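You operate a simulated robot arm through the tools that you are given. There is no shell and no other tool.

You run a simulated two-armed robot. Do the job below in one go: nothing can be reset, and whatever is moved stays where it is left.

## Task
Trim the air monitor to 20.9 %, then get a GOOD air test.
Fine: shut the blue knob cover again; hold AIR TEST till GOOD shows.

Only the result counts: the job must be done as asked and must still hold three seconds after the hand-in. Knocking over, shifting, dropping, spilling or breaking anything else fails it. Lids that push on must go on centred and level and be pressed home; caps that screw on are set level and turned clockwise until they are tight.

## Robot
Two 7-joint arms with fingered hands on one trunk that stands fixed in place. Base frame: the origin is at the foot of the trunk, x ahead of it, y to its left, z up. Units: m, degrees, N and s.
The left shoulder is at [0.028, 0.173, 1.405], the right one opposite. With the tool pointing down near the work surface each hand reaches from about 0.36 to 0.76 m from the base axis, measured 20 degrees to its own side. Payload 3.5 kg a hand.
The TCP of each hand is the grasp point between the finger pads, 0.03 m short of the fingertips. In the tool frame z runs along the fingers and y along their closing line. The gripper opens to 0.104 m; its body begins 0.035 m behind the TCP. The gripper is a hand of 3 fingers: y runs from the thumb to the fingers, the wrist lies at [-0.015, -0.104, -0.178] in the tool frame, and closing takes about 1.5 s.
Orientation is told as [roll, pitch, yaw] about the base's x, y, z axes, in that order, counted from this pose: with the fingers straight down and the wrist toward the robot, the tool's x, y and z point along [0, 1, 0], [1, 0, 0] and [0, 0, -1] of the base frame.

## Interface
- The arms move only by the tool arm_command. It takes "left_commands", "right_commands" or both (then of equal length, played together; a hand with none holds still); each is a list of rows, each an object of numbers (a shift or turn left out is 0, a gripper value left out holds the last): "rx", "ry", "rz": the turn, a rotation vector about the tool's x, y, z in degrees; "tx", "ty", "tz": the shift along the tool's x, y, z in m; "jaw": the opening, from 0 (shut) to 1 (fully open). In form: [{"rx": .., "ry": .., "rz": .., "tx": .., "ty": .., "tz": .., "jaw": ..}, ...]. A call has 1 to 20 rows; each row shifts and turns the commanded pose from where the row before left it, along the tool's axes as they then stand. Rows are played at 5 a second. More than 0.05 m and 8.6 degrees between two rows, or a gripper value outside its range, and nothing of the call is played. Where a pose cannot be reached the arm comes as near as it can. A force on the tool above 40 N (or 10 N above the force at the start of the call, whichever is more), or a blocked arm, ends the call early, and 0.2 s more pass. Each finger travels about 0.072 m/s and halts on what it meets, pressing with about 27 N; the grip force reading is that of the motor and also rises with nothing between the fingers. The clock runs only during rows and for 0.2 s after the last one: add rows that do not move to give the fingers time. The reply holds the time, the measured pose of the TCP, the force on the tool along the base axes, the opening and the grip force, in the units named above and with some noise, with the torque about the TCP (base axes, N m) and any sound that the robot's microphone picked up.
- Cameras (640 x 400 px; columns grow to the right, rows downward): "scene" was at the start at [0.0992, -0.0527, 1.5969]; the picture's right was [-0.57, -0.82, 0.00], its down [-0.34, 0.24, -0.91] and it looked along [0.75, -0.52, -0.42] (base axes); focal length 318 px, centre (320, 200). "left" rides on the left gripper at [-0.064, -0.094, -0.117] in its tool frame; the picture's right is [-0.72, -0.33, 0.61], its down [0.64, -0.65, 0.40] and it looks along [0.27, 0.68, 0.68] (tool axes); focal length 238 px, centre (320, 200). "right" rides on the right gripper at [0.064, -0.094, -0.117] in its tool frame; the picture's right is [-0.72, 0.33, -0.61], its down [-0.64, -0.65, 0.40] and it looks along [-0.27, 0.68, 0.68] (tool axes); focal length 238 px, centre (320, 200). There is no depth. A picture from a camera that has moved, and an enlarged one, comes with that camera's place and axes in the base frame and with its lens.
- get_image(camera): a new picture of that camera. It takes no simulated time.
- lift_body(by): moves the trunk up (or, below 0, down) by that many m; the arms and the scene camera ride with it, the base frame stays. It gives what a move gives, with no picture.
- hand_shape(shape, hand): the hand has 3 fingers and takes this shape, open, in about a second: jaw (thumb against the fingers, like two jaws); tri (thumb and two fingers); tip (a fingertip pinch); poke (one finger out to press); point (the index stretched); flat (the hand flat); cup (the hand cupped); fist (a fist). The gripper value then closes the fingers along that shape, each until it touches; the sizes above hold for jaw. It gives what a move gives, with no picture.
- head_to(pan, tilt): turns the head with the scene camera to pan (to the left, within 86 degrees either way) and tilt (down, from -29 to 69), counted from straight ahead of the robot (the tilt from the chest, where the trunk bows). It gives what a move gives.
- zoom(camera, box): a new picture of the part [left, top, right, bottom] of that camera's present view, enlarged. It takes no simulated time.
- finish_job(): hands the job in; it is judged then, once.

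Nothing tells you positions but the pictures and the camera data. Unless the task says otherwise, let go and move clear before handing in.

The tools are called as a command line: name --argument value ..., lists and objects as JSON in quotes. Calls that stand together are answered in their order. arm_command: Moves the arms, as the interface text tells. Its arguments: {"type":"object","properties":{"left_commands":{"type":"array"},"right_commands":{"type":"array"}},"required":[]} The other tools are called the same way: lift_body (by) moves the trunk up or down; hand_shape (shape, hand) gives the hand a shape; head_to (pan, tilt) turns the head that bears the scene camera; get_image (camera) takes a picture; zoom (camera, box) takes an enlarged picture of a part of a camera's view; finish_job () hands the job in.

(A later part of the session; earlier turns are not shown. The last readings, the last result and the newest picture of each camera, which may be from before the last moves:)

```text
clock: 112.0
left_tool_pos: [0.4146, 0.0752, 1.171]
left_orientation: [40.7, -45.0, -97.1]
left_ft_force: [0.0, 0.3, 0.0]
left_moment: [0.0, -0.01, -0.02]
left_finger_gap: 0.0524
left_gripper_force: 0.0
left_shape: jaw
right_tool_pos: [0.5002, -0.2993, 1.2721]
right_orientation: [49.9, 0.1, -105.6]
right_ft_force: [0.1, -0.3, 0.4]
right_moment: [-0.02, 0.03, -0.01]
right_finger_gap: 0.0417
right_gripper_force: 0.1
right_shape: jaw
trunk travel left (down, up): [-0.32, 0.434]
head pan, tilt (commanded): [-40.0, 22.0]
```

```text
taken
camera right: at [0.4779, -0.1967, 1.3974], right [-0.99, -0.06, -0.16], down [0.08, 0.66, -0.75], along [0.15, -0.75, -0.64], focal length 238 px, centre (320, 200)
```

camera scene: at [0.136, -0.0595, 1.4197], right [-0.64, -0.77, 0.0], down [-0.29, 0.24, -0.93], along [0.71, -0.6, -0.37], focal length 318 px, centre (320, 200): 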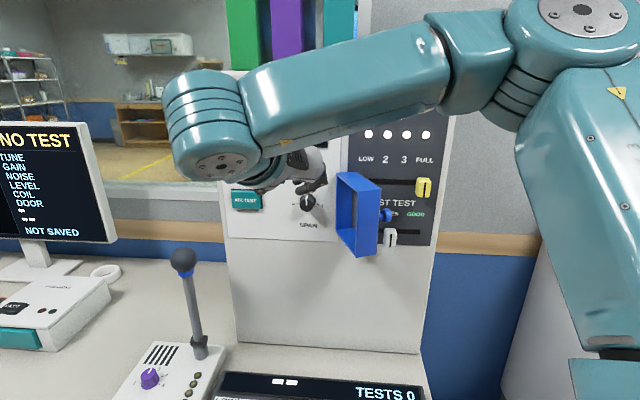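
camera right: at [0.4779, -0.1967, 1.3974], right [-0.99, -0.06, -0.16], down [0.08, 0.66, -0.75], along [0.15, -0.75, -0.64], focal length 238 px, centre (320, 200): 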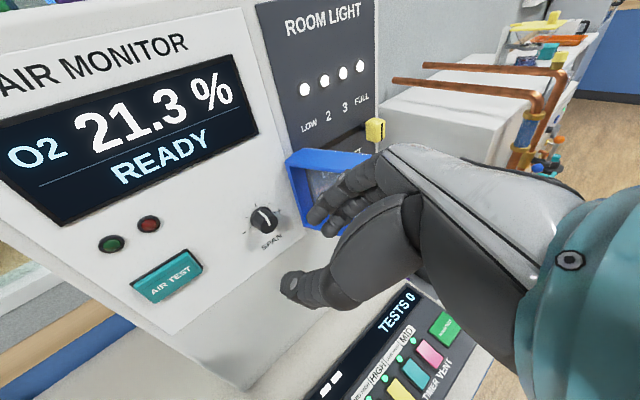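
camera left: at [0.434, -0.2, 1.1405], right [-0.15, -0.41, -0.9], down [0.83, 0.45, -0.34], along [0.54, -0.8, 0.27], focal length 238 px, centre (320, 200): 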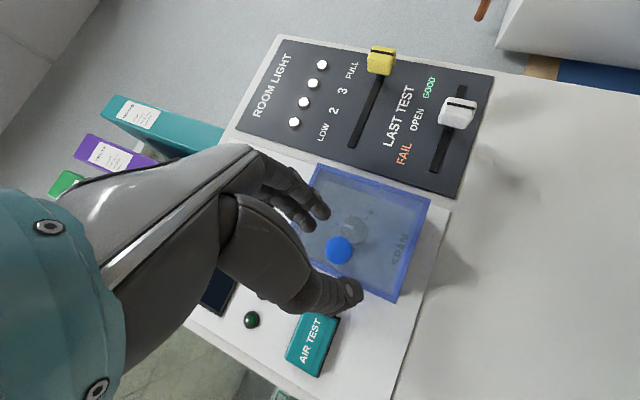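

This orientation is fully reachable: the thumb is on the left, the fingers on the right, the wrist is above-left, and the hand camera sees both the display and the knob. I'll turn it squarer to the panel in small steps.

arm_command --right_commands '[{"rx": -5.36, "rz": 4.51}, {"rx": -5.36, "rz": 4.51}, {"rx": -5.36, "rz": 4.51}, {}]'

arm_command --right_commands '[{"ry": 7.5}, {"ry": 7.5}, {}]'

get_image --camera "right"

get_image --camera "scene"

```text
clock: 113.0
left_tool_pos: [0.4148, 0.0756, 1.1707]
left_orientation: [40.6, -45.0, -97.1]
left_ft_force: [0.3, 0.2, 0.1]
left_moment: [0.0, 0.0, -0.02]
left_finger_gap: 0.0523
left_gripper_force: 0.0
left_shape: jaw
right_tool_pos: [0.4835, -0.3576, 1.2576]
right_orientation: [49.8, 0.2, -126.5]
right_ft_force: [0.4, -1.1, -0.1]
right_moment: [0.03, 0.0, 0.02]
right_finger_gap: 0.0415
right_gripper_force: 0.0
right_shape: jaw
right hand out of reach, approached as far as the arm can: row 1, 2, 3
trunk travel left (down, up): [-0.32, 0.434]
head pan, tilt (commanded): [-40.0, 22.0]
```

```text
clock: 113.8
left_tool_pos: [0.4147, 0.075, 1.1698]
left_orientation: [40.7, -45.0, -97.1]
left_ft_force: [0.0, 0.1, -0.5]
left_moment: [0.01, -0.01, 0.05]
left_finger_gap: 0.0525
left_gripper_force: 0.0
left_shape: jaw
right_tool_pos: [0.4822, -0.3726, 1.2556]
right_orientation: [64.8, 0.2, -126.3]
right_ft_force: [-0.5, -0.5, 0.0]
right_moment: [-0.02, 0.07, 0.02]
right_finger_gap: 0.0415
right_gripper_force: 0.0
right_shape: jaw
right hand out of reach, approached as far as the arm can: row 1, 2
trunk travel left (down, up): [-0.32, 0.434]
head pan, tilt (commanded): [-40.0, 22.0]
```

```text
taken
camera right: at [0.4733, -0.2511, 1.3644], right [-0.89, 0.25, -0.39], down [0.46, 0.47, -0.75], along [0.0, -0.85, -0.53], focal length 238 px, centre (320, 200)
```

right: 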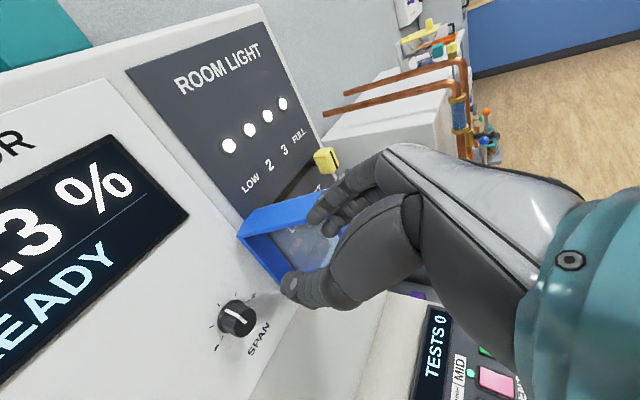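

```text
taken
camera scene: at [0.136, -0.0594, 1.4197], right [-0.64, -0.77, 0.0], down [-0.29, 0.24, -0.93], along [0.71, -0.6, -0.37], focal length 318 px, centre (320, 200)
```

scene: 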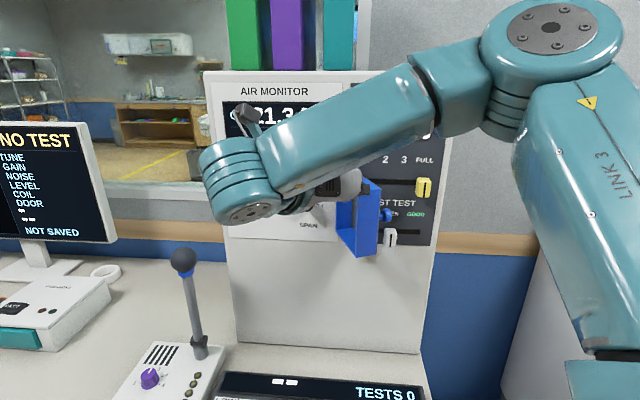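

arm_command --right_commands '[{"ty": -0.018, "tz": 0.005}, {"ty": -0.018, "tz": 0.008}, {"ty": -0.018, "tz": 0.012}, {"tx": -0.011, "tz": 0.006}, {"tx": -0.011, "tz": 0.006}, {}]'

get_image --camera "right"

get_image --camera "scene"

```text
clock: 115.2
left_tool_pos: [0.4148, 0.0749, 1.1715]
left_orientation: [40.7, -45.0, -97.1]
left_ft_force: [0.0, -0.4, 0.9]
left_moment: [0.02, 0.02, 0.0]
left_finger_gap: 0.0523
left_gripper_force: 0.1
left_shape: jaw
right_tool_pos: [0.5294, -0.3766, 1.2169]
right_orientation: [64.9, 0.0, -126.4]
right_ft_force: [0.3, 0.1, 0.1]
right_moment: [0.0, 0.01, -0.03]
right_finger_gap: 0.0417
right_gripper_force: 0.2
right_shape: jaw
right hand out of reach, approached as far as the arm can: row 1, 2, 3
trunk travel left (down, up): [-0.32, 0.434]
head pan, tilt (commanded): [-40.0, 22.0]
```

```text
taken
camera right: at [0.521, -0.256, 1.3258], right [-0.89, 0.25, -0.39], down [0.46, 0.47, -0.75], along [0.0, -0.85, -0.53], focal length 238 px, centre (320, 200)
```

right: 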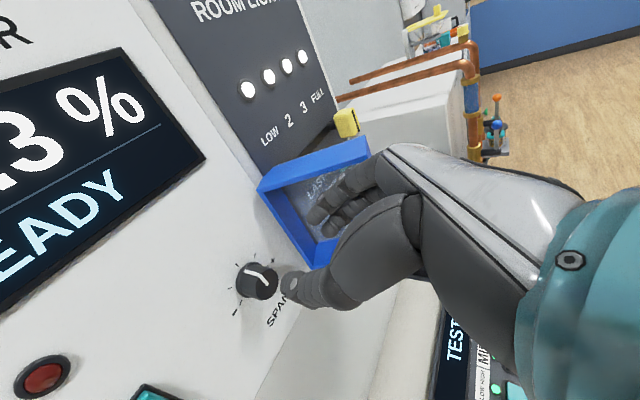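

```text
taken
camera scene: at [0.1358, -0.0595, 1.4198], right [-0.64, -0.77, 0.0], down [-0.29, 0.24, -0.93], along [0.71, -0.6, -0.37], focal length 318 px, centre (320, 200)
```

scene: 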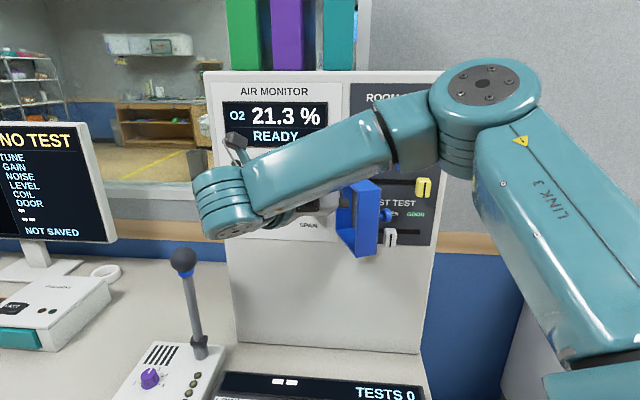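

Forward and down are reachable with this orientation, and the pinch line is nearly parallel to the panel, which suits the knob. I'll advance toward the knob with the jaw a bit wider.

arm_command --right_commands '[{"jaw": 0.52}, {"ty": -0.005, "tz": 0.013}, {"ty": -0.005, "tz": 0.013}, {}]'

get_image --camera "right"

```text
clock: 116.2
left_tool_pos: [0.4144, 0.0755, 1.1708]
left_orientation: [40.6, -45.0, -97.2]
left_ft_force: [-0.1, 0.0, -0.1]
left_moment: [0.01, -0.03, 0.01]
left_finger_gap: 0.0523
left_gripper_force: 0.1
left_shape: jaw
right_tool_pos: [0.5543, -0.3824, 1.2061]
right_orientation: [65.0, -0.1, -126.6]
right_ft_force: [-0.8, -0.5, 0.7]
right_moment: [0.0, 0.02, -0.03]
right_finger_gap: 0.0536
right_gripper_force: 0.1
right_shape: jaw
trunk travel left (down, up): [-0.32, 0.434]
head pan, tilt (commanded): [-40.0, 22.0]
```

```text
taken
camera right: at [0.5462, -0.2612, 1.3148], right [-0.89, 0.25, -0.39], down [0.46, 0.47, -0.75], along [-0.01, -0.85, -0.53], focal length 238 px, centre (320, 200)
```

right: 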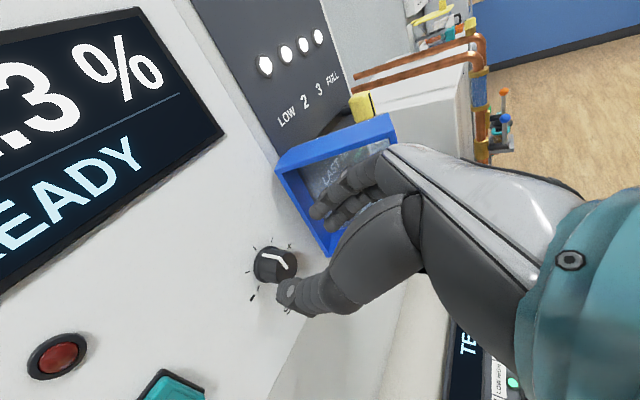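

The knob is right on the finger line. I'll advance in steps around it, watching the force.

arm_command --right_commands '[{"tz": 0.01}, {"tz": 0.01}, {"tz": 0.008}, {}]'

get_image --camera "right"

zoom --camera "right" --box '[220, 170, 380, 330]'

```text
clock: 117.2
left_tool_pos: [0.4147, 0.075, 1.1707]
left_orientation: [40.7, -45.0, -97.1]
left_ft_force: [-0.9, 0.1, 0.0]
left_moment: [0.01, 0.0, -0.02]
left_finger_gap: 0.0526
left_gripper_force: 0.1
left_shape: jaw
right_tool_pos: [0.5744, -0.3975, 1.1942]
right_orientation: [64.9, 0.0, -126.7]
right_ft_force: [0.1, 0.2, -0.8]
right_moment: [0.01, 0.01, 0.01]
right_finger_gap: 0.0539
right_gripper_force: 0.2
right_shape: jaw
trunk travel left (down, up): [-0.32, 0.434]
head pan, tilt (commanded): [-40.0, 22.0]
```

```text
taken
camera right: at [0.5663, -0.276, 1.3025], right [-0.89, 0.25, -0.39], down [0.46, 0.47, -0.75], along [-0.01, -0.85, -0.53], focal length 238 px, centre (320, 200)
```

right: 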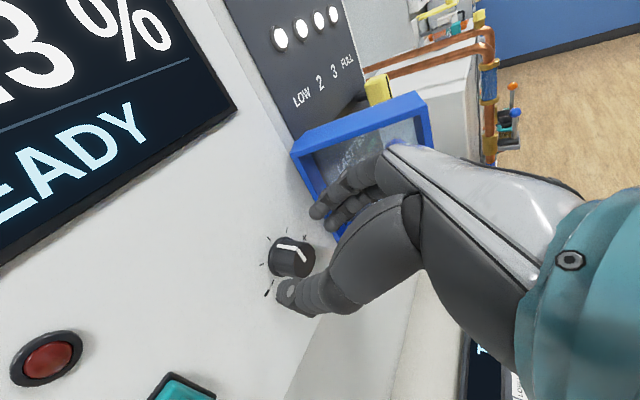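

```text
2.50 times, centred on (300, 250) of right
camera zoom: at [0.5663, -0.276, 1.3025], right [-0.89, 0.25, -0.39], down [0.46, 0.47, -0.75], along [-0.01, -0.85, -0.53], focal length 596 px, centre (370, 75)
```

zoom: 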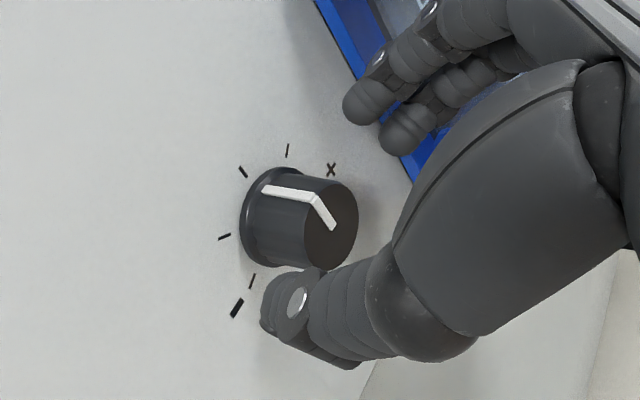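

arm_command --right_commands '[{"tx": -0.006, "ty": -0.0035}, {"tz": 0.009}, {"tz": 0.009}, {}]'

zoom --camera "right" --box '[220, 170, 380, 330]'

```text
clock: 118.2
left_tool_pos: [0.4159, 0.0755, 1.1708]
left_orientation: [40.7, -45.1, -97.1]
left_ft_force: [1.9, -0.4, 0.4]
left_moment: [0.02, 0.04, -0.01]
left_finger_gap: 0.0524
left_gripper_force: 0.1
left_shape: jaw
right_tool_pos: [0.588, -0.4039, 1.1807]
right_orientation: [64.8, 0.1, -126.6]
right_ft_force: [0.7, 0.7, -0.4]
right_moment: [0.0, -0.02, -0.01]
right_finger_gap: 0.0536
right_gripper_force: 0.0
right_shape: jaw
trunk travel left (down, up): [-0.32, 0.434]
head pan, tilt (commanded): [-40.0, 22.0]
```

```text
2.50 times, centred on (300, 250) of right
camera zoom: at [0.5798, -0.2825, 1.2893], right [-0.89, 0.25, -0.39], down [0.47, 0.47, -0.75], along [0.0, -0.85, -0.53], focal length 596 px, centre (370, 75)
```

zoom: 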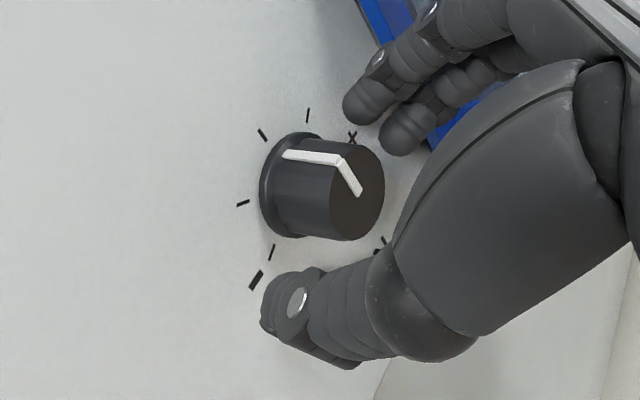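

The knob is centred between the thumb and fingers. I'll close on it.

arm_command --right_commands '[{"tz": 0.003}, {"jaw": 0.35}, {"jaw": 0.25}, {"jaw": 0.15}, {}, {}, {}]'

zoom --camera "right" --box '[220, 170, 380, 330]'

get_image --camera "scene"

```text
clock: 119.8
left_tool_pos: [0.4147, 0.0735, 1.1699]
left_orientation: [40.7, -45.0, -97.1]
left_ft_force: [0.3, 0.2, 0.6]
left_moment: [-0.03, -0.01, -0.01]
left_finger_gap: 0.0524
left_gripper_force: 0.0
left_shape: jaw
right_tool_pos: [0.5896, -0.4054, 1.1787]
right_orientation: [64.8, 0.0, -126.5]
right_ft_force: [-2.4, -3.1, 0.0]
right_moment: [-0.05, 0.02, -0.21]
right_finger_gap: 0.0207
right_gripper_force: 27.2
right_shape: jaw
trunk travel left (down, up): [-0.32, 0.434]
head pan, tilt (commanded): [-40.0, 22.0]
```

```text
2.50 times, centred on (300, 250) of right
camera zoom: at [0.5813, -0.2844, 1.2881], right [-0.89, 0.25, -0.39], down [0.47, 0.47, -0.75], along [-0.01, -0.85, -0.53], focal length 596 px, centre (370, 75)
```

zoom: 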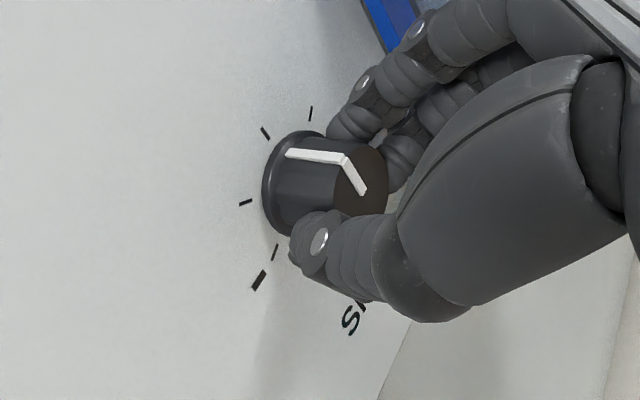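

```text
taken
camera scene: at [0.1356, -0.06, 1.4198], right [-0.64, -0.77, 0.0], down [-0.29, 0.24, -0.93], along [0.71, -0.6, -0.37], focal length 318 px, centre (320, 200)
```

scene: 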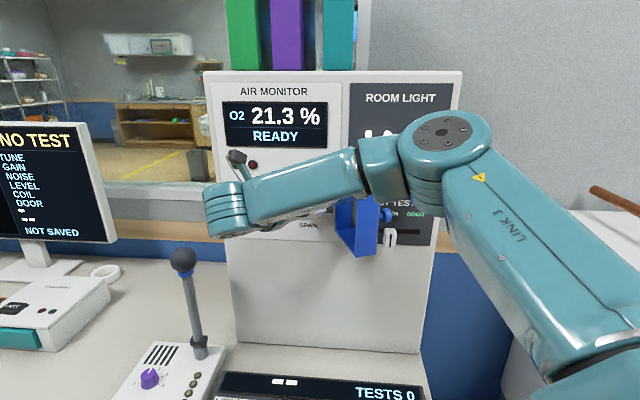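

The knob is gripped with 27 N and the display is visible. I'll turn it 5° counter-clockwise about the knob axis and read the display.

arm_command --right_commands '[{"rx": -2.1, "ry": -0.74, "rz": -4.47, "ty": -0.0009}, {}]'

zoom --camera "scene" --box '[210, 80, 350, 180]'

zoom --camera "right" --box '[220, 170, 380, 330]'

```text
clock: 120.4
left_tool_pos: [0.4152, 0.0738, 1.1709]
left_orientation: [40.8, -45.0, -97.1]
left_ft_force: [0.0, 1.2, -0.3]
left_moment: [0.02, 0.01, -0.01]
left_finger_gap: 0.0527
left_gripper_force: 0.0
left_shape: jaw
right_tool_pos: [0.5906, -0.4039, 1.1796]
right_orientation: [64.2, -4.9, -126.6]
right_ft_force: [-1.0, -4.3, 0.2]
right_moment: [-0.05, -0.01, -0.2]
right_finger_gap: 0.0209
right_gripper_force: 27.0
right_shape: jaw
trunk travel left (down, up): [-0.32, 0.434]
head pan, tilt (commanded): [-40.0, 22.0]
```

```text
4.00 times, centred on (280, 130) of scene
camera zoom: at [0.1359, -0.0602, 1.4197], right [-0.64, -0.77, 0.0], down [-0.29, 0.24, -0.93], along [0.71, -0.6, -0.37], focal length 1270 px, centre (480, 480)
```

zoom: 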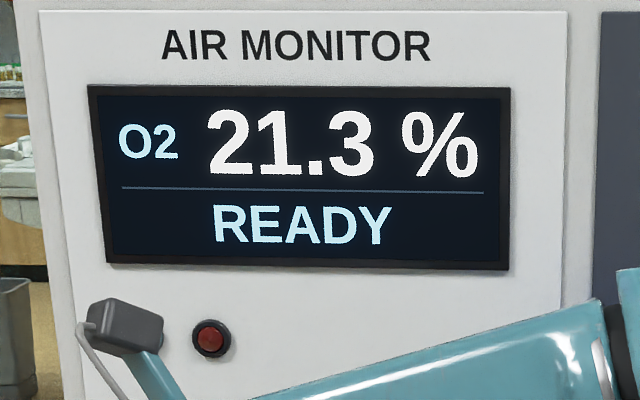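

```text
2.50 times, centred on (300, 250) of right
camera zoom: at [0.5884, -0.2772, 1.2806], right [-0.91, 0.23, -0.35], down [0.42, 0.42, -0.81], along [-0.04, -0.88, -0.48], focal length 596 px, centre (370, 75)
```

zoom: 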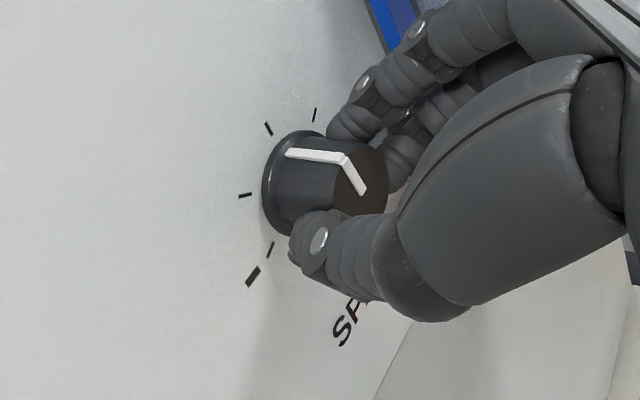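

The knob turned with the hand, and the reading is still 21.3. I'll turn another 10°.

arm_command --right_commands '[{"rx": -2.1, "ry": -0.74, "rz": -4.47, "ty": -0.0009}, {"rx": -2.1, "ry": -0.74, "rz": -4.47, "ty": -0.0009}, {}]'

zoom --camera "scene" --box '[210, 80, 350, 180]'

zoom --camera "right" --box '[220, 170, 380, 330]'

```text
clock: 121.2
left_tool_pos: [0.4138, 0.0792, 1.1706]
left_orientation: [40.8, -45.2, -97.1]
left_ft_force: [0.2, 0.1, -0.7]
left_moment: [-0.04, -0.01, 0.01]
left_finger_gap: 0.0526
left_gripper_force: 0.0
left_shape: jaw
right_tool_pos: [0.5889, -0.4122, 1.1826]
right_orientation: [62.9, -14.8, -125.9]
right_ft_force: [-1.8, 27.7, 6.5]
right_moment: [0.3, -0.13, 0.45]
right_finger_gap: 0.0226
right_gripper_force: 26.8
right_shape: jaw
right hand out of reach, approached as far as the arm can: row 1, 2
trunk travel left (down, up): [-0.32, 0.434]
head pan, tilt (commanded): [-40.0, 22.0]
```

```text
4.00 times, centred on (280, 130) of scene
camera zoom: at [0.135, -0.0543, 1.4202], right [-0.64, -0.77, 0.0], down [-0.29, 0.24, -0.93], along [0.71, -0.6, -0.37], focal length 1270 px, centre (480, 480)
```

zoom: 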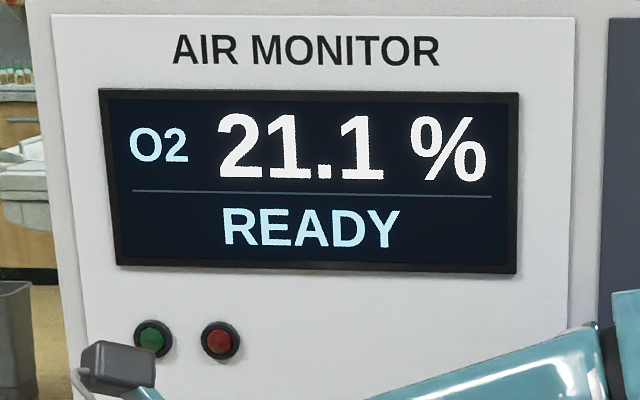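

```text
2.50 times, centred on (300, 250) of right
camera zoom: at [0.5969, -0.2729, 1.2657], right [-0.95, 0.18, -0.26], down [0.31, 0.32, -0.9], along [-0.08, -0.93, -0.36], focal length 596 px, centre (370, 75)
```

zoom: 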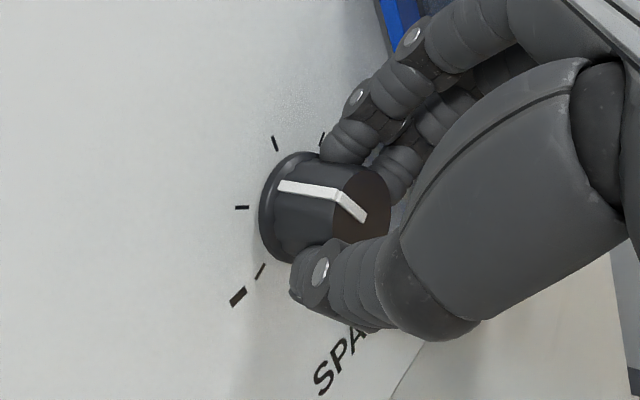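

The reading is 21.1 %, so counter-clockwise is right, at about 0.015 % per degree. The arm is hitting its limit and pushing sideways (28 N), so I'll release, back off, and regrip from a more clockwise hand angle.

arm_command --right_commands '[{"jaw": 0.55}, {"tz": -0.004}, {"tz": -0.01}, {"tz": -0.015}, {}]'

get_image --camera "right"

zoom --camera "scene" --box '[210, 80, 350, 180]'

```text
clock: 122.4
left_tool_pos: [0.4148, 0.075, 1.1702]
left_orientation: [40.7, -45.0, -97.0]
left_ft_force: [0.2, 0.5, -0.3]
left_moment: [-0.03, 0.01, 0.02]
left_finger_gap: 0.0524
left_gripper_force: 0.1
left_shape: jaw
right_tool_pos: [0.5678, -0.4163, 1.1913]
right_orientation: [62.6, -14.7, -126.2]
right_ft_force: [-0.6, 0.6, 0.8]
right_moment: [-0.01, 0.01, 0.0]
right_finger_gap: 0.0565
right_gripper_force: 0.0
right_shape: jaw
right hand out of reach, approached as far as the arm can: row 3, 4
trunk travel left (down, up): [-0.32, 0.434]
head pan, tilt (commanded): [-40.0, 22.0]
```

```text
taken
camera right: at [0.5769, -0.2779, 1.2753], right [-0.95, 0.19, -0.26], down [0.31, 0.32, -0.9], along [-0.09, -0.93, -0.36], focal length 238 px, centre (320, 200)
```

right: 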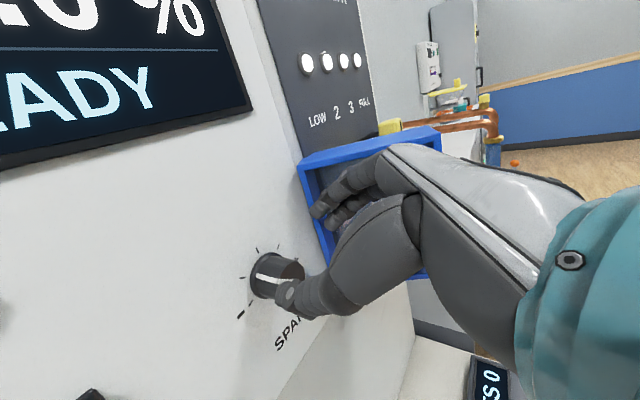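

```text
4.00 times, centred on (280, 130) of scene
camera zoom: at [0.1362, -0.0593, 1.4197], right [-0.64, -0.77, 0.0], down [-0.29, 0.24, -0.93], along [0.71, -0.6, -0.37], focal length 1270 px, centre (480, 480)
```

zoom: 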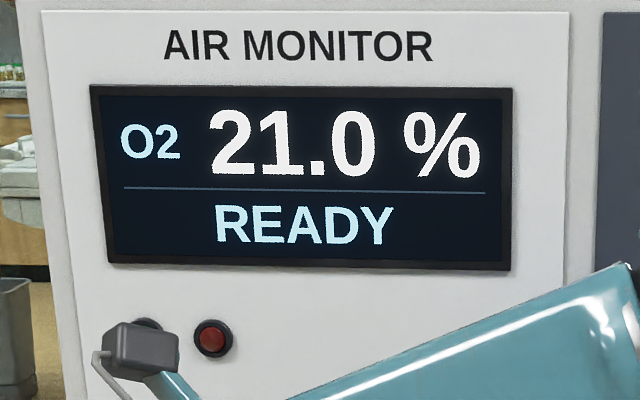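

The display now shows 21.0 % and needs about 5° more. I'll back away and rotate the empty hand clockwise to its comfortable angle for a second grip.

arm_command --right_commands '[{"tz": -0.008}, {"rx": 3.15, "ry": 1.1, "rz": 6.7, "tz": -0.006}, {"rx": 3.15, "ry": 1.1, "rz": 6.7, "tz": -0.006}, {}]'

get_image --camera "right"

get_image --camera "scene"

```text
clock: 123.4
left_tool_pos: [0.4154, 0.0751, 1.1706]
left_orientation: [40.8, -45.0, -97.0]
left_ft_force: [0.6, 0.2, 0.2]
left_moment: [-0.03, 0.02, -0.02]
left_finger_gap: 0.0524
left_gripper_force: 0.1
left_shape: jaw
right_tool_pos: [0.5529, -0.4094, 1.2003]
right_orientation: [64.9, 0.1, -126.6]
right_ft_force: [0.0, 0.7, 0.1]
right_moment: [-0.02, -0.01, 0.0]
right_finger_gap: 0.0569
right_gripper_force: 0.1
right_shape: jaw
right hand out of reach, approached as far as the arm can: row 1
trunk travel left (down, up): [-0.32, 0.434]
head pan, tilt (commanded): [-40.0, 22.0]
```

```text
taken
camera right: at [0.5462, -0.2874, 1.3084], right [-0.89, 0.25, -0.39], down [0.47, 0.47, -0.75], along [0.0, -0.85, -0.53], focal length 238 px, centre (320, 200)
```

right: 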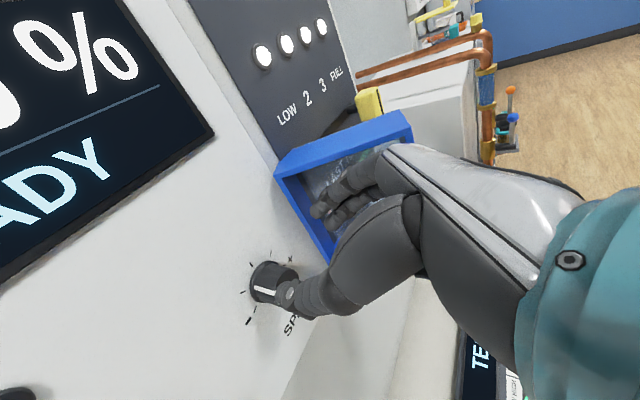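

```text
taken
camera scene: at [0.1363, -0.0596, 1.4197], right [-0.64, -0.77, 0.0], down [-0.29, 0.24, -0.93], along [0.71, -0.6, -0.37], focal length 318 px, centre (320, 200)
```

scene: 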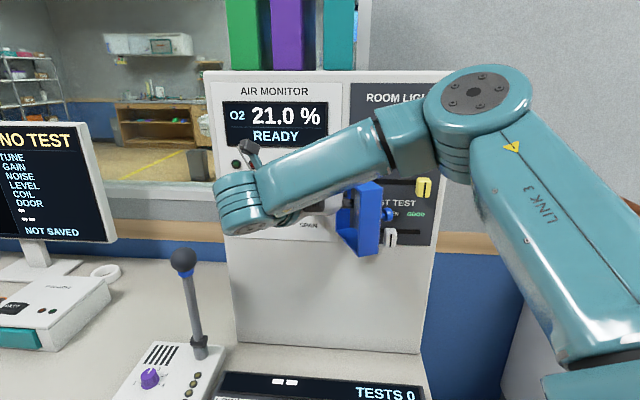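

arm_command --right_commands '[{"tx": -0.0036, "ty": -0.0126}, {"tx": -0.0036, "ty": -0.0126}, {}]'

zoom --camera "right" --box '[220, 170, 380, 330]'

```text
clock: 124.2
left_tool_pos: [0.4144, 0.0752, 1.1701]
left_orientation: [40.7, -45.1, -97.1]
left_ft_force: [0.0, -0.7, -0.3]
left_moment: [0.0, -0.01, -0.01]
left_finger_gap: 0.0523
left_gripper_force: 0.1
left_shape: jaw
right_tool_pos: [0.5675, -0.3873, 1.1935]
right_orientation: [64.9, 0.0, -126.5]
right_ft_force: [-0.2, 0.9, 0.2]
right_moment: [0.01, 0.01, 0.04]
right_finger_gap: 0.0569
right_gripper_force: 0.0
right_shape: jaw
trunk travel left (down, up): [-0.32, 0.434]
head pan, tilt (commanded): [-40.0, 22.0]
```

```text
2.50 times, centred on (300, 250) of right
camera zoom: at [0.5592, -0.2652, 1.3011], right [-0.89, 0.25, -0.39], down [0.46, 0.47, -0.75], along [-0.01, -0.85, -0.53], focal length 596 px, centre (370, 75)
```

zoom: 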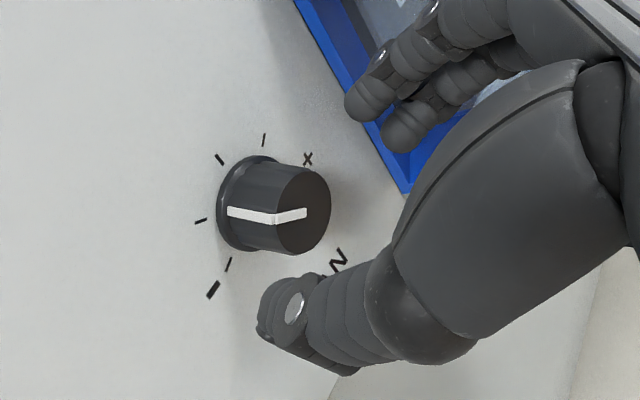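

zoom --camera "right" --box '[240, 215, 320, 285]'

zoom --camera "scene" --box '[210, 80, 350, 180]'

```text
5.71 times, centred on (280, 250) of right
camera zoom: at [0.5592, -0.2652, 1.3011], right [-0.89, 0.25, -0.39], down [0.46, 0.47, -0.75], along [-0.01, -0.85, -0.53], focal length 1362 px, centre (549, -86)
```

zoom: 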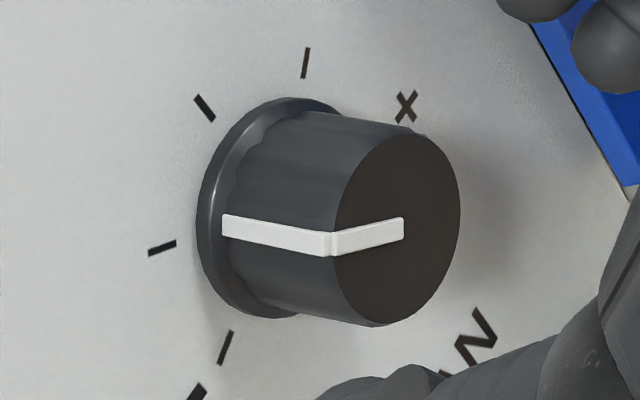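

```text
4.00 times, centred on (280, 130) of scene
camera zoom: at [0.136, -0.0595, 1.4198], right [-0.64, -0.77, 0.0], down [-0.29, 0.24, -0.93], along [0.71, -0.6, -0.37], focal length 1270 px, centre (480, 480)
```

zoom: 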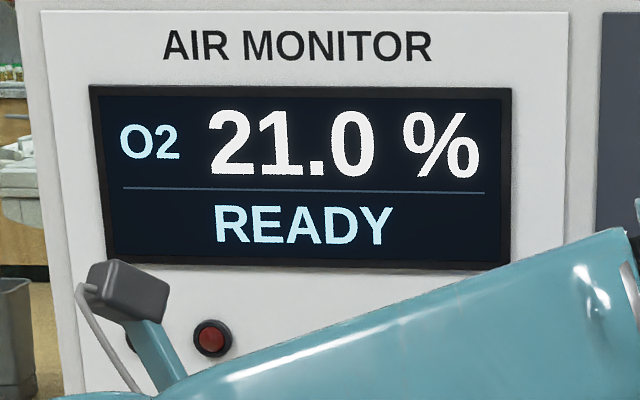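

The display holds at 21.0 % and the pointer has moved about 35–38°, so the gain is about 0.008 % per degree and I need about 12° more. I'll pre-rotate the open hand 15° clockwise around the knob so I have room to turn.

arm_command --right_commands '[{"rx": 2.1, "ry": 0.74, "rz": 4.47, "tx": -0.0007, "ty": 0.0018}, {"rx": 2.1, "ry": 0.74, "rz": 4.47, "tx": -0.0007, "ty": 0.0018}, {"rx": 2.1, "ry": 0.74, "rz": 4.47, "tx": -0.0007, "ty": 0.0018}, {}]'

zoom --camera "right" --box '[220, 170, 380, 330]'

```text
clock: 125.2
left_tool_pos: [0.4156, 0.0745, 1.1696]
left_orientation: [40.8, -45.1, -97.1]
left_ft_force: [-0.3, -0.1, -0.3]
left_moment: [0.01, 0.0, -0.01]
left_finger_gap: 0.0525
left_gripper_force: 0.2
left_shape: jaw
right_tool_pos: [0.5649, -0.3904, 1.1917]
right_orientation: [67.2, 14.8, -126.3]
right_ft_force: [-1.0, -0.2, -1.1]
right_moment: [-0.01, -0.01, 0.04]
right_finger_gap: 0.057
right_gripper_force: 0.1
right_shape: jaw
trunk travel left (down, up): [-0.32, 0.434]
head pan, tilt (commanded): [-40.0, 22.0]
```

```text
2.50 times, centred on (300, 250) of right
camera zoom: at [0.534, -0.2903, 1.3171], right [-0.8, 0.33, -0.49], down [0.59, 0.59, -0.55], along [0.11, -0.73, -0.67], focal length 596 px, centre (370, 75)
```

zoom: 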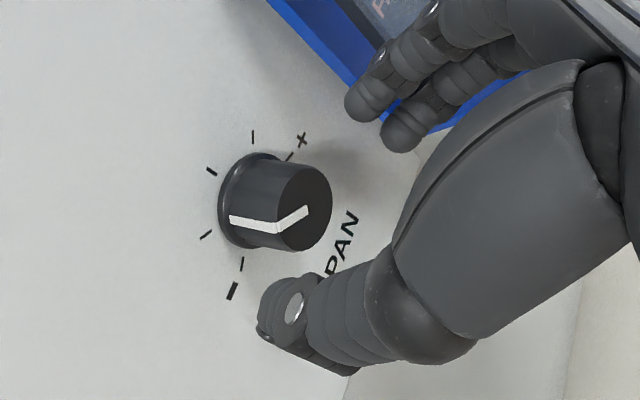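

arm_command --right_commands '[{"tx": 0.001, "ty": 0.002, "tz": 0.011}, {"tz": 0.01}, {"tz": 0.01}, {}]'

zoom --camera "right" --box '[220, 170, 380, 330]'

```text
clock: 126.2
left_tool_pos: [0.415, 0.0747, 1.1695]
left_orientation: [40.7, -45.0, -97.1]
left_ft_force: [1.1, -0.1, -0.1]
left_moment: [0.0, 0.01, -0.03]
left_finger_gap: 0.0523
left_gripper_force: 0.1
left_shape: jaw
right_tool_pos: [0.5869, -0.4065, 1.18]
right_orientation: [67.2, 14.9, -126.2]
right_ft_force: [-0.1, 0.0, 0.1]
right_moment: [0.0, -0.04, 0.05]
right_finger_gap: 0.0568
right_gripper_force: 0.0
right_shape: jaw
trunk travel left (down, up): [-0.32, 0.434]
head pan, tilt (commanded): [-40.0, 22.0]
```

```text
2.50 times, centred on (300, 250) of right
camera zoom: at [0.5583, -0.3067, 1.3056], right [-0.8, 0.33, -0.49], down [0.59, 0.59, -0.56], along [0.11, -0.74, -0.67], focal length 596 px, centre (370, 75)
```

zoom: 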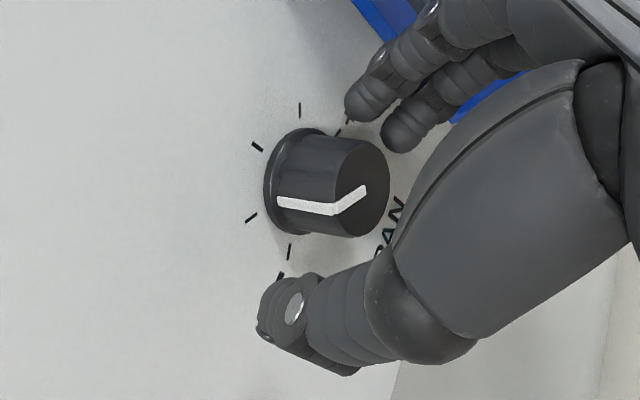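

arm_command --right_commands '[{"tz": 0.002}, {"jaw": 0.35}, {"jaw": 0.25}, {"jaw": 0.15}, {}, {}, {}]'

zoom --camera "right" --box '[220, 170, 380, 330]'

zoom --camera "scene" --box '[210, 80, 350, 180]'

```text
clock: 127.8
left_tool_pos: [0.4137, 0.0744, 1.1707]
left_orientation: [40.8, -45.0, -97.1]
left_ft_force: [0.2, -0.3, -1.1]
left_moment: [0.02, 0.01, -0.02]
left_finger_gap: 0.0523
left_gripper_force: 0.0
left_shape: jaw
right_tool_pos: [0.5892, -0.4094, 1.1787]
right_orientation: [67.2, 14.9, -126.3]
right_ft_force: [-2.0, -2.4, -3.0]
right_moment: [0.03, 0.06, -0.2]
right_finger_gap: 0.0208
right_gripper_force: 27.3
right_shape: jaw
trunk travel left (down, up): [-0.32, 0.434]
head pan, tilt (commanded): [-40.0, 22.0]
```

```text
2.50 times, centred on (300, 250) of right
camera zoom: at [0.5596, -0.3084, 1.3045], right [-0.8, 0.33, -0.49], down [0.59, 0.59, -0.56], along [0.11, -0.74, -0.67], focal length 596 px, centre (370, 75)
```

zoom: 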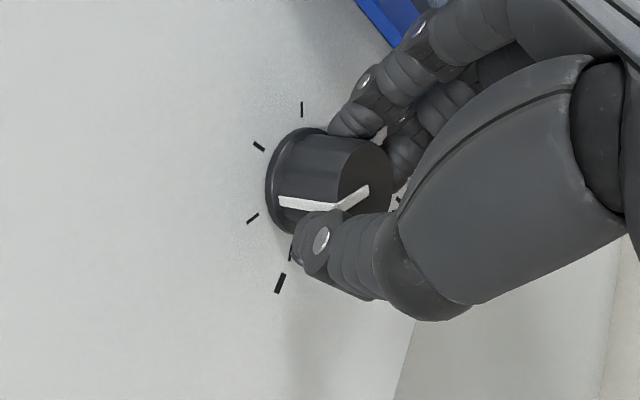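

```text
4.00 times, centred on (280, 130) of scene
camera zoom: at [0.136, -0.0602, 1.4197], right [-0.64, -0.77, 0.0], down [-0.29, 0.24, -0.93], along [0.71, -0.6, -0.37], focal length 1270 px, centre (480, 480)
```

zoom: 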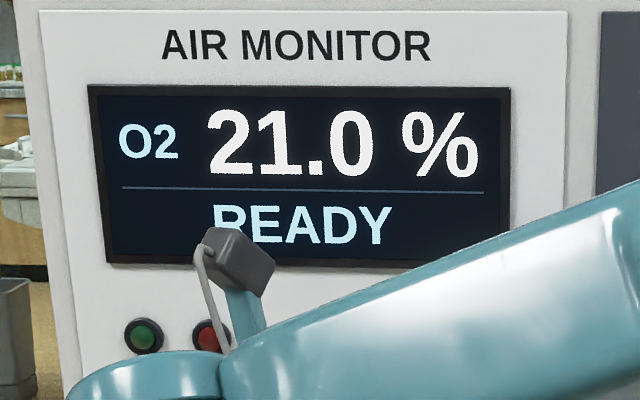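

Gripped and still at 21.0 %. I'll turn 4° counter-clockwise at a time and read.

arm_command --right_commands '[{"rx": -1.67, "ry": -0.58, "rz": -3.59, "tx": 0.0002, "ty": -0.0008}, {}, {}]'

zoom --camera "scene" --box '[210, 80, 350, 180]'

```text
clock: 128.6
left_tool_pos: [0.4157, 0.0739, 1.1696]
left_orientation: [40.7, -45.0, -97.1]
left_ft_force: [-0.1, 0.1, -0.3]
left_moment: [0.0, -0.01, 0.01]
left_finger_gap: 0.0524
left_gripper_force: 0.0
left_shape: jaw
right_tool_pos: [0.5889, -0.4082, 1.179]
right_orientation: [66.6, 11.0, -126.3]
right_ft_force: [-2.1, -3.4, -6.3]
right_moment: [0.09, 0.1, -0.21]
right_finger_gap: 0.021
right_gripper_force: 27.0
right_shape: jaw
trunk travel left (down, up): [-0.32, 0.434]
head pan, tilt (commanded): [-40.0, 22.0]
```

```text
4.00 times, centred on (280, 130) of scene
camera zoom: at [0.1361, -0.0605, 1.4196], right [-0.64, -0.77, 0.0], down [-0.29, 0.24, -0.93], along [0.71, -0.6, -0.38], focal length 1270 px, centre (480, 480)
```

zoom: 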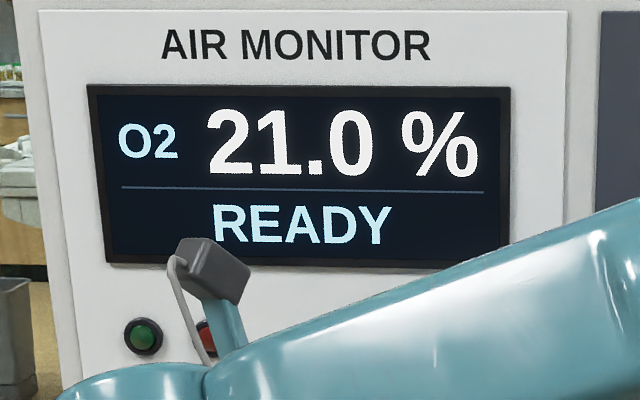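

Still 21.0 %. Another 4°.

arm_command --right_commands '[{"rx": -1.67, "ry": -0.58, "rz": -3.59, "tx": 0.0002, "ty": -0.0008}, {}, {}]'

zoom --camera "scene" --box '[210, 80, 350, 180]'

zoom --camera "right" --box '[220, 170, 380, 330]'

```text
clock: 129.4
left_tool_pos: [0.4139, 0.0732, 1.17]
left_orientation: [40.6, -45.0, -97.1]
left_ft_force: [0.5, 0.6, 0.4]
left_moment: [-0.01, -0.03, -0.01]
left_finger_gap: 0.0524
left_gripper_force: 0.1
left_shape: jaw
right_tool_pos: [0.5911, -0.4073, 1.1787]
right_orientation: [65.8, 6.9, -126.5]
right_ft_force: [-4.4, -3.1, -6.4]
right_moment: [0.08, 0.12, -0.27]
right_finger_gap: 0.0208
right_gripper_force: 26.9
right_shape: jaw
trunk travel left (down, up): [-0.32, 0.434]
head pan, tilt (commanded): [-40.0, 22.0]
```

```text
4.00 times, centred on (280, 130) of scene
camera zoom: at [0.1358, -0.0605, 1.4197], right [-0.64, -0.77, 0.0], down [-0.29, 0.24, -0.93], along [0.71, -0.6, -0.37], focal length 1270 px, centre (480, 480)
```

zoom: 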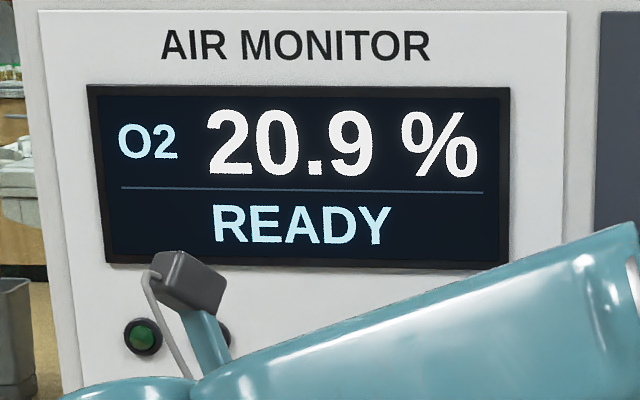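

```text
2.50 times, centred on (300, 250) of right
camera zoom: at [0.5726, -0.2956, 1.2967], right [-0.85, 0.29, -0.44], down [0.53, 0.53, -0.67], along [0.04, -0.8, -0.6], focal length 596 px, centre (370, 75)
```

zoom: 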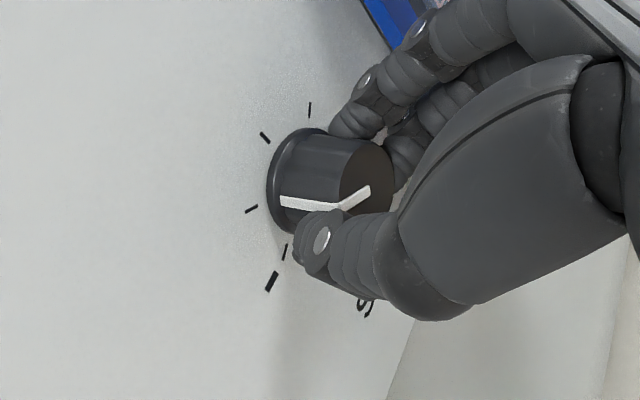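

It reads 20.9 %. From the pointer's travel (about +3° at 21.3, about -60° at the 21.0/20.9 boundary) the gain is about 0.005 % per degree, so the 20.9 band is about 20° wide. I'll turn about 8° more to sit near its middle.

arm_command --right_commands '[{"rx": -1.67, "ry": -0.58, "rz": -3.59, "tx": 0.0002, "ty": -0.0008}, {"rx": -1.67, "ry": -0.58, "rz": -3.59, "tx": 0.0002, "ty": -0.0008}, {}, {}]'

zoom --camera "scene" --box '[210, 80, 350, 180]'

zoom --camera "right" --box '[220, 170, 380, 330]'

```text
clock: 130.4
left_tool_pos: [0.4151, 0.0739, 1.1706]
left_orientation: [40.6, -45.0, -97.1]
left_ft_force: [-0.2, 0.3, 0.9]
left_moment: [0.0, -0.01, 0.01]
left_finger_gap: 0.0523
left_gripper_force: 0.1
left_shape: jaw
right_tool_pos: [0.591, -0.4071, 1.1799]
right_orientation: [64.8, -1.1, -126.5]
right_ft_force: [-3.8, -3.4, -5.2]
right_moment: [0.03, 0.09, -0.28]
right_finger_gap: 0.021
right_gripper_force: 27.0
right_shape: jaw
trunk travel left (down, up): [-0.32, 0.434]
head pan, tilt (commanded): [-40.0, 22.0]
```

```text
4.00 times, centred on (280, 130) of scene
camera zoom: at [0.136, -0.0607, 1.4197], right [-0.64, -0.77, 0.0], down [-0.29, 0.24, -0.93], along [0.71, -0.6, -0.38], focal length 1270 px, centre (480, 480)
```

zoom: 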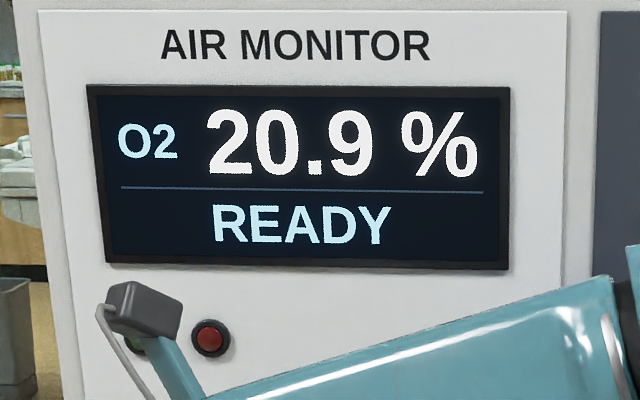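

```text
2.50 times, centred on (300, 250) of right
camera zoom: at [0.5844, -0.2836, 1.2862], right [-0.89, 0.25, -0.38], down [0.46, 0.46, -0.76], along [-0.01, -0.85, -0.52], focal length 596 px, centre (370, 75)
```

zoom: 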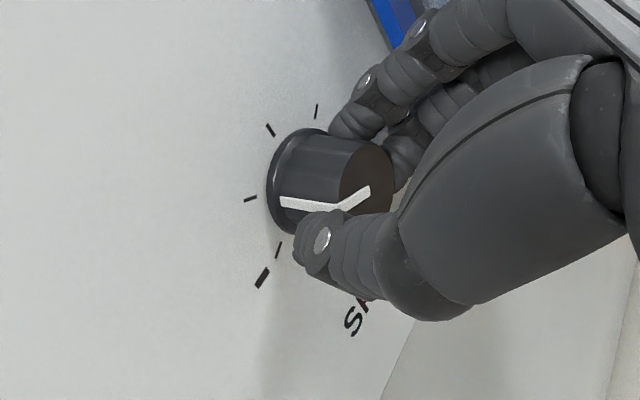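

It's at 20.9 % and stable. I'll release gently and withdraw straight back.

arm_command --right_commands '[{"jaw": 0.3}, {"jaw": 0.45}, {"jaw": 0.55}, {}, {}]'

zoom --camera "right" --box '[220, 170, 380, 330]'

zoom --camera "scene" --box '[210, 80, 350, 180]'

```text
clock: 131.6
left_tool_pos: [0.4148, 0.0756, 1.1704]
left_orientation: [40.6, -45.0, -97.1]
left_ft_force: [0.4, -0.2, 0.1]
left_moment: [-0.01, 0.01, -0.01]
left_finger_gap: 0.0522
left_gripper_force: 0.2
left_shape: jaw
right_tool_pos: [0.5922, -0.4041, 1.1807]
right_orientation: [64.9, -0.9, -126.4]
right_ft_force: [-0.3, 0.4, 0.3]
right_moment: [0.0, 0.0, 0.02]
right_finger_gap: 0.0568
right_gripper_force: 0.0
right_shape: jaw
trunk travel left (down, up): [-0.32, 0.434]
head pan, tilt (commanded): [-40.0, 22.0]
```

```text
2.50 times, centred on (300, 250) of right
camera zoom: at [0.5844, -0.2825, 1.2865], right [-0.89, 0.24, -0.38], down [0.46, 0.46, -0.76], along [-0.01, -0.85, -0.52], focal length 596 px, centre (370, 75)
```

zoom: 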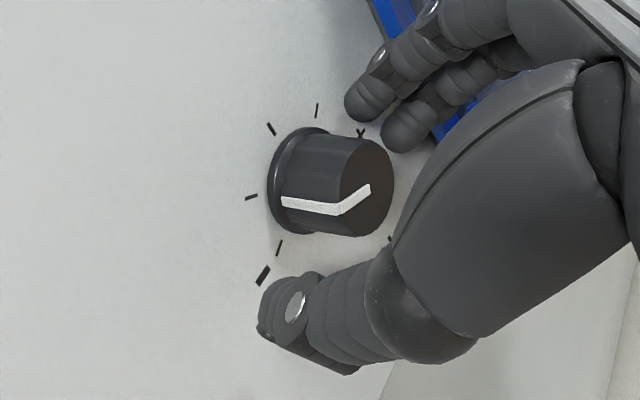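

```text
4.00 times, centred on (280, 130) of scene
camera zoom: at [0.1361, -0.0596, 1.4197], right [-0.64, -0.77, 0.0], down [-0.29, 0.24, -0.93], along [0.71, -0.6, -0.37], focal length 1270 px, centre (480, 480)
```

zoom: 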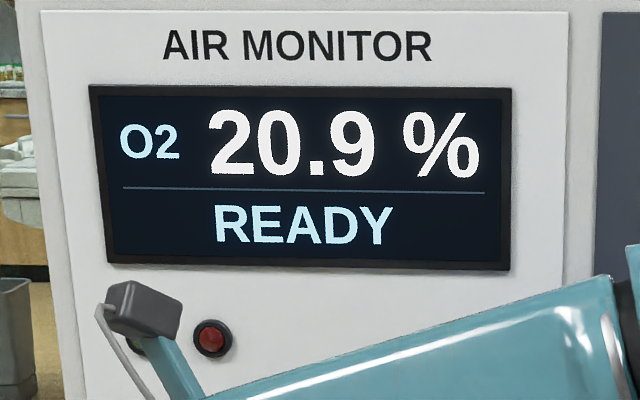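

Clean release, still 20.9 %. I'll withdraw along the same path I came in on.

arm_command --right_commands '[{"tz": -0.01}, {"tz": -0.01}, {"tz": -0.01}, {"tz": -0.01}, {}]'

get_image --camera "right"

get_image --camera "scene"

```text
clock: 132.8
left_tool_pos: [0.4153, 0.0763, 1.1703]
left_orientation: [40.6, -45.0, -97.2]
left_ft_force: [-0.5, -0.3, -0.4]
left_moment: [0.01, -0.01, 0.01]
left_finger_gap: 0.0523
left_gripper_force: 0.0
left_shape: jaw
right_tool_pos: [0.5631, -0.3833, 1.1972]
right_orientation: [64.7, -1.0, -126.4]
right_ft_force: [-0.8, 0.5, -0.2]
right_moment: [-0.03, -0.01, -0.01]
right_finger_gap: 0.0565
right_gripper_force: 0.0
right_shape: jaw
trunk travel left (down, up): [-0.32, 0.434]
head pan, tilt (commanded): [-40.0, 22.0]
```

```text
taken
camera right: at [0.5559, -0.2605, 1.3039], right [-0.89, 0.24, -0.38], down [0.46, 0.46, -0.76], along [-0.01, -0.85, -0.52], focal length 238 px, centre (320, 200)
```

right: 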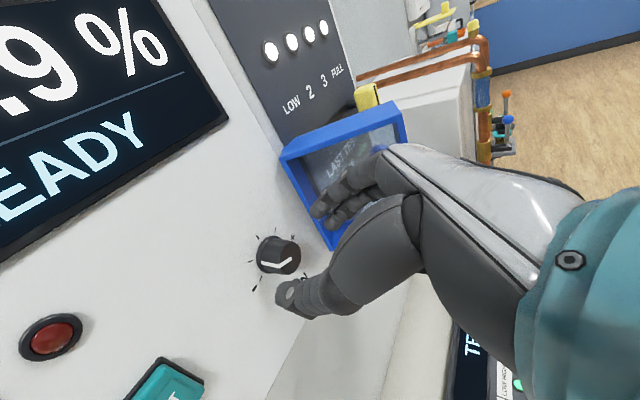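

```text
taken
camera scene: at [0.1361, -0.0596, 1.4197], right [-0.64, -0.77, 0.0], down [-0.29, 0.24, -0.93], along [0.71, -0.6, -0.37], focal length 318 px, centre (320, 200)
```

scene: 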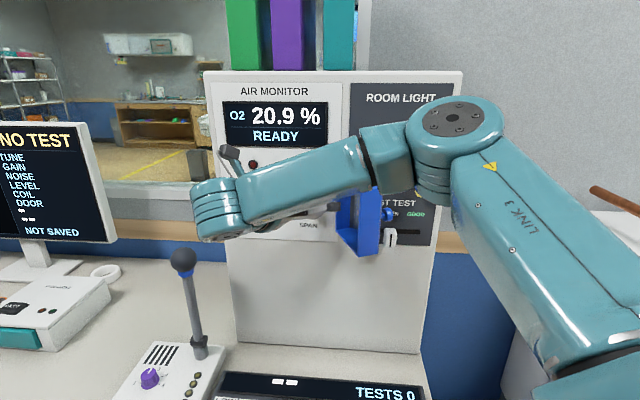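

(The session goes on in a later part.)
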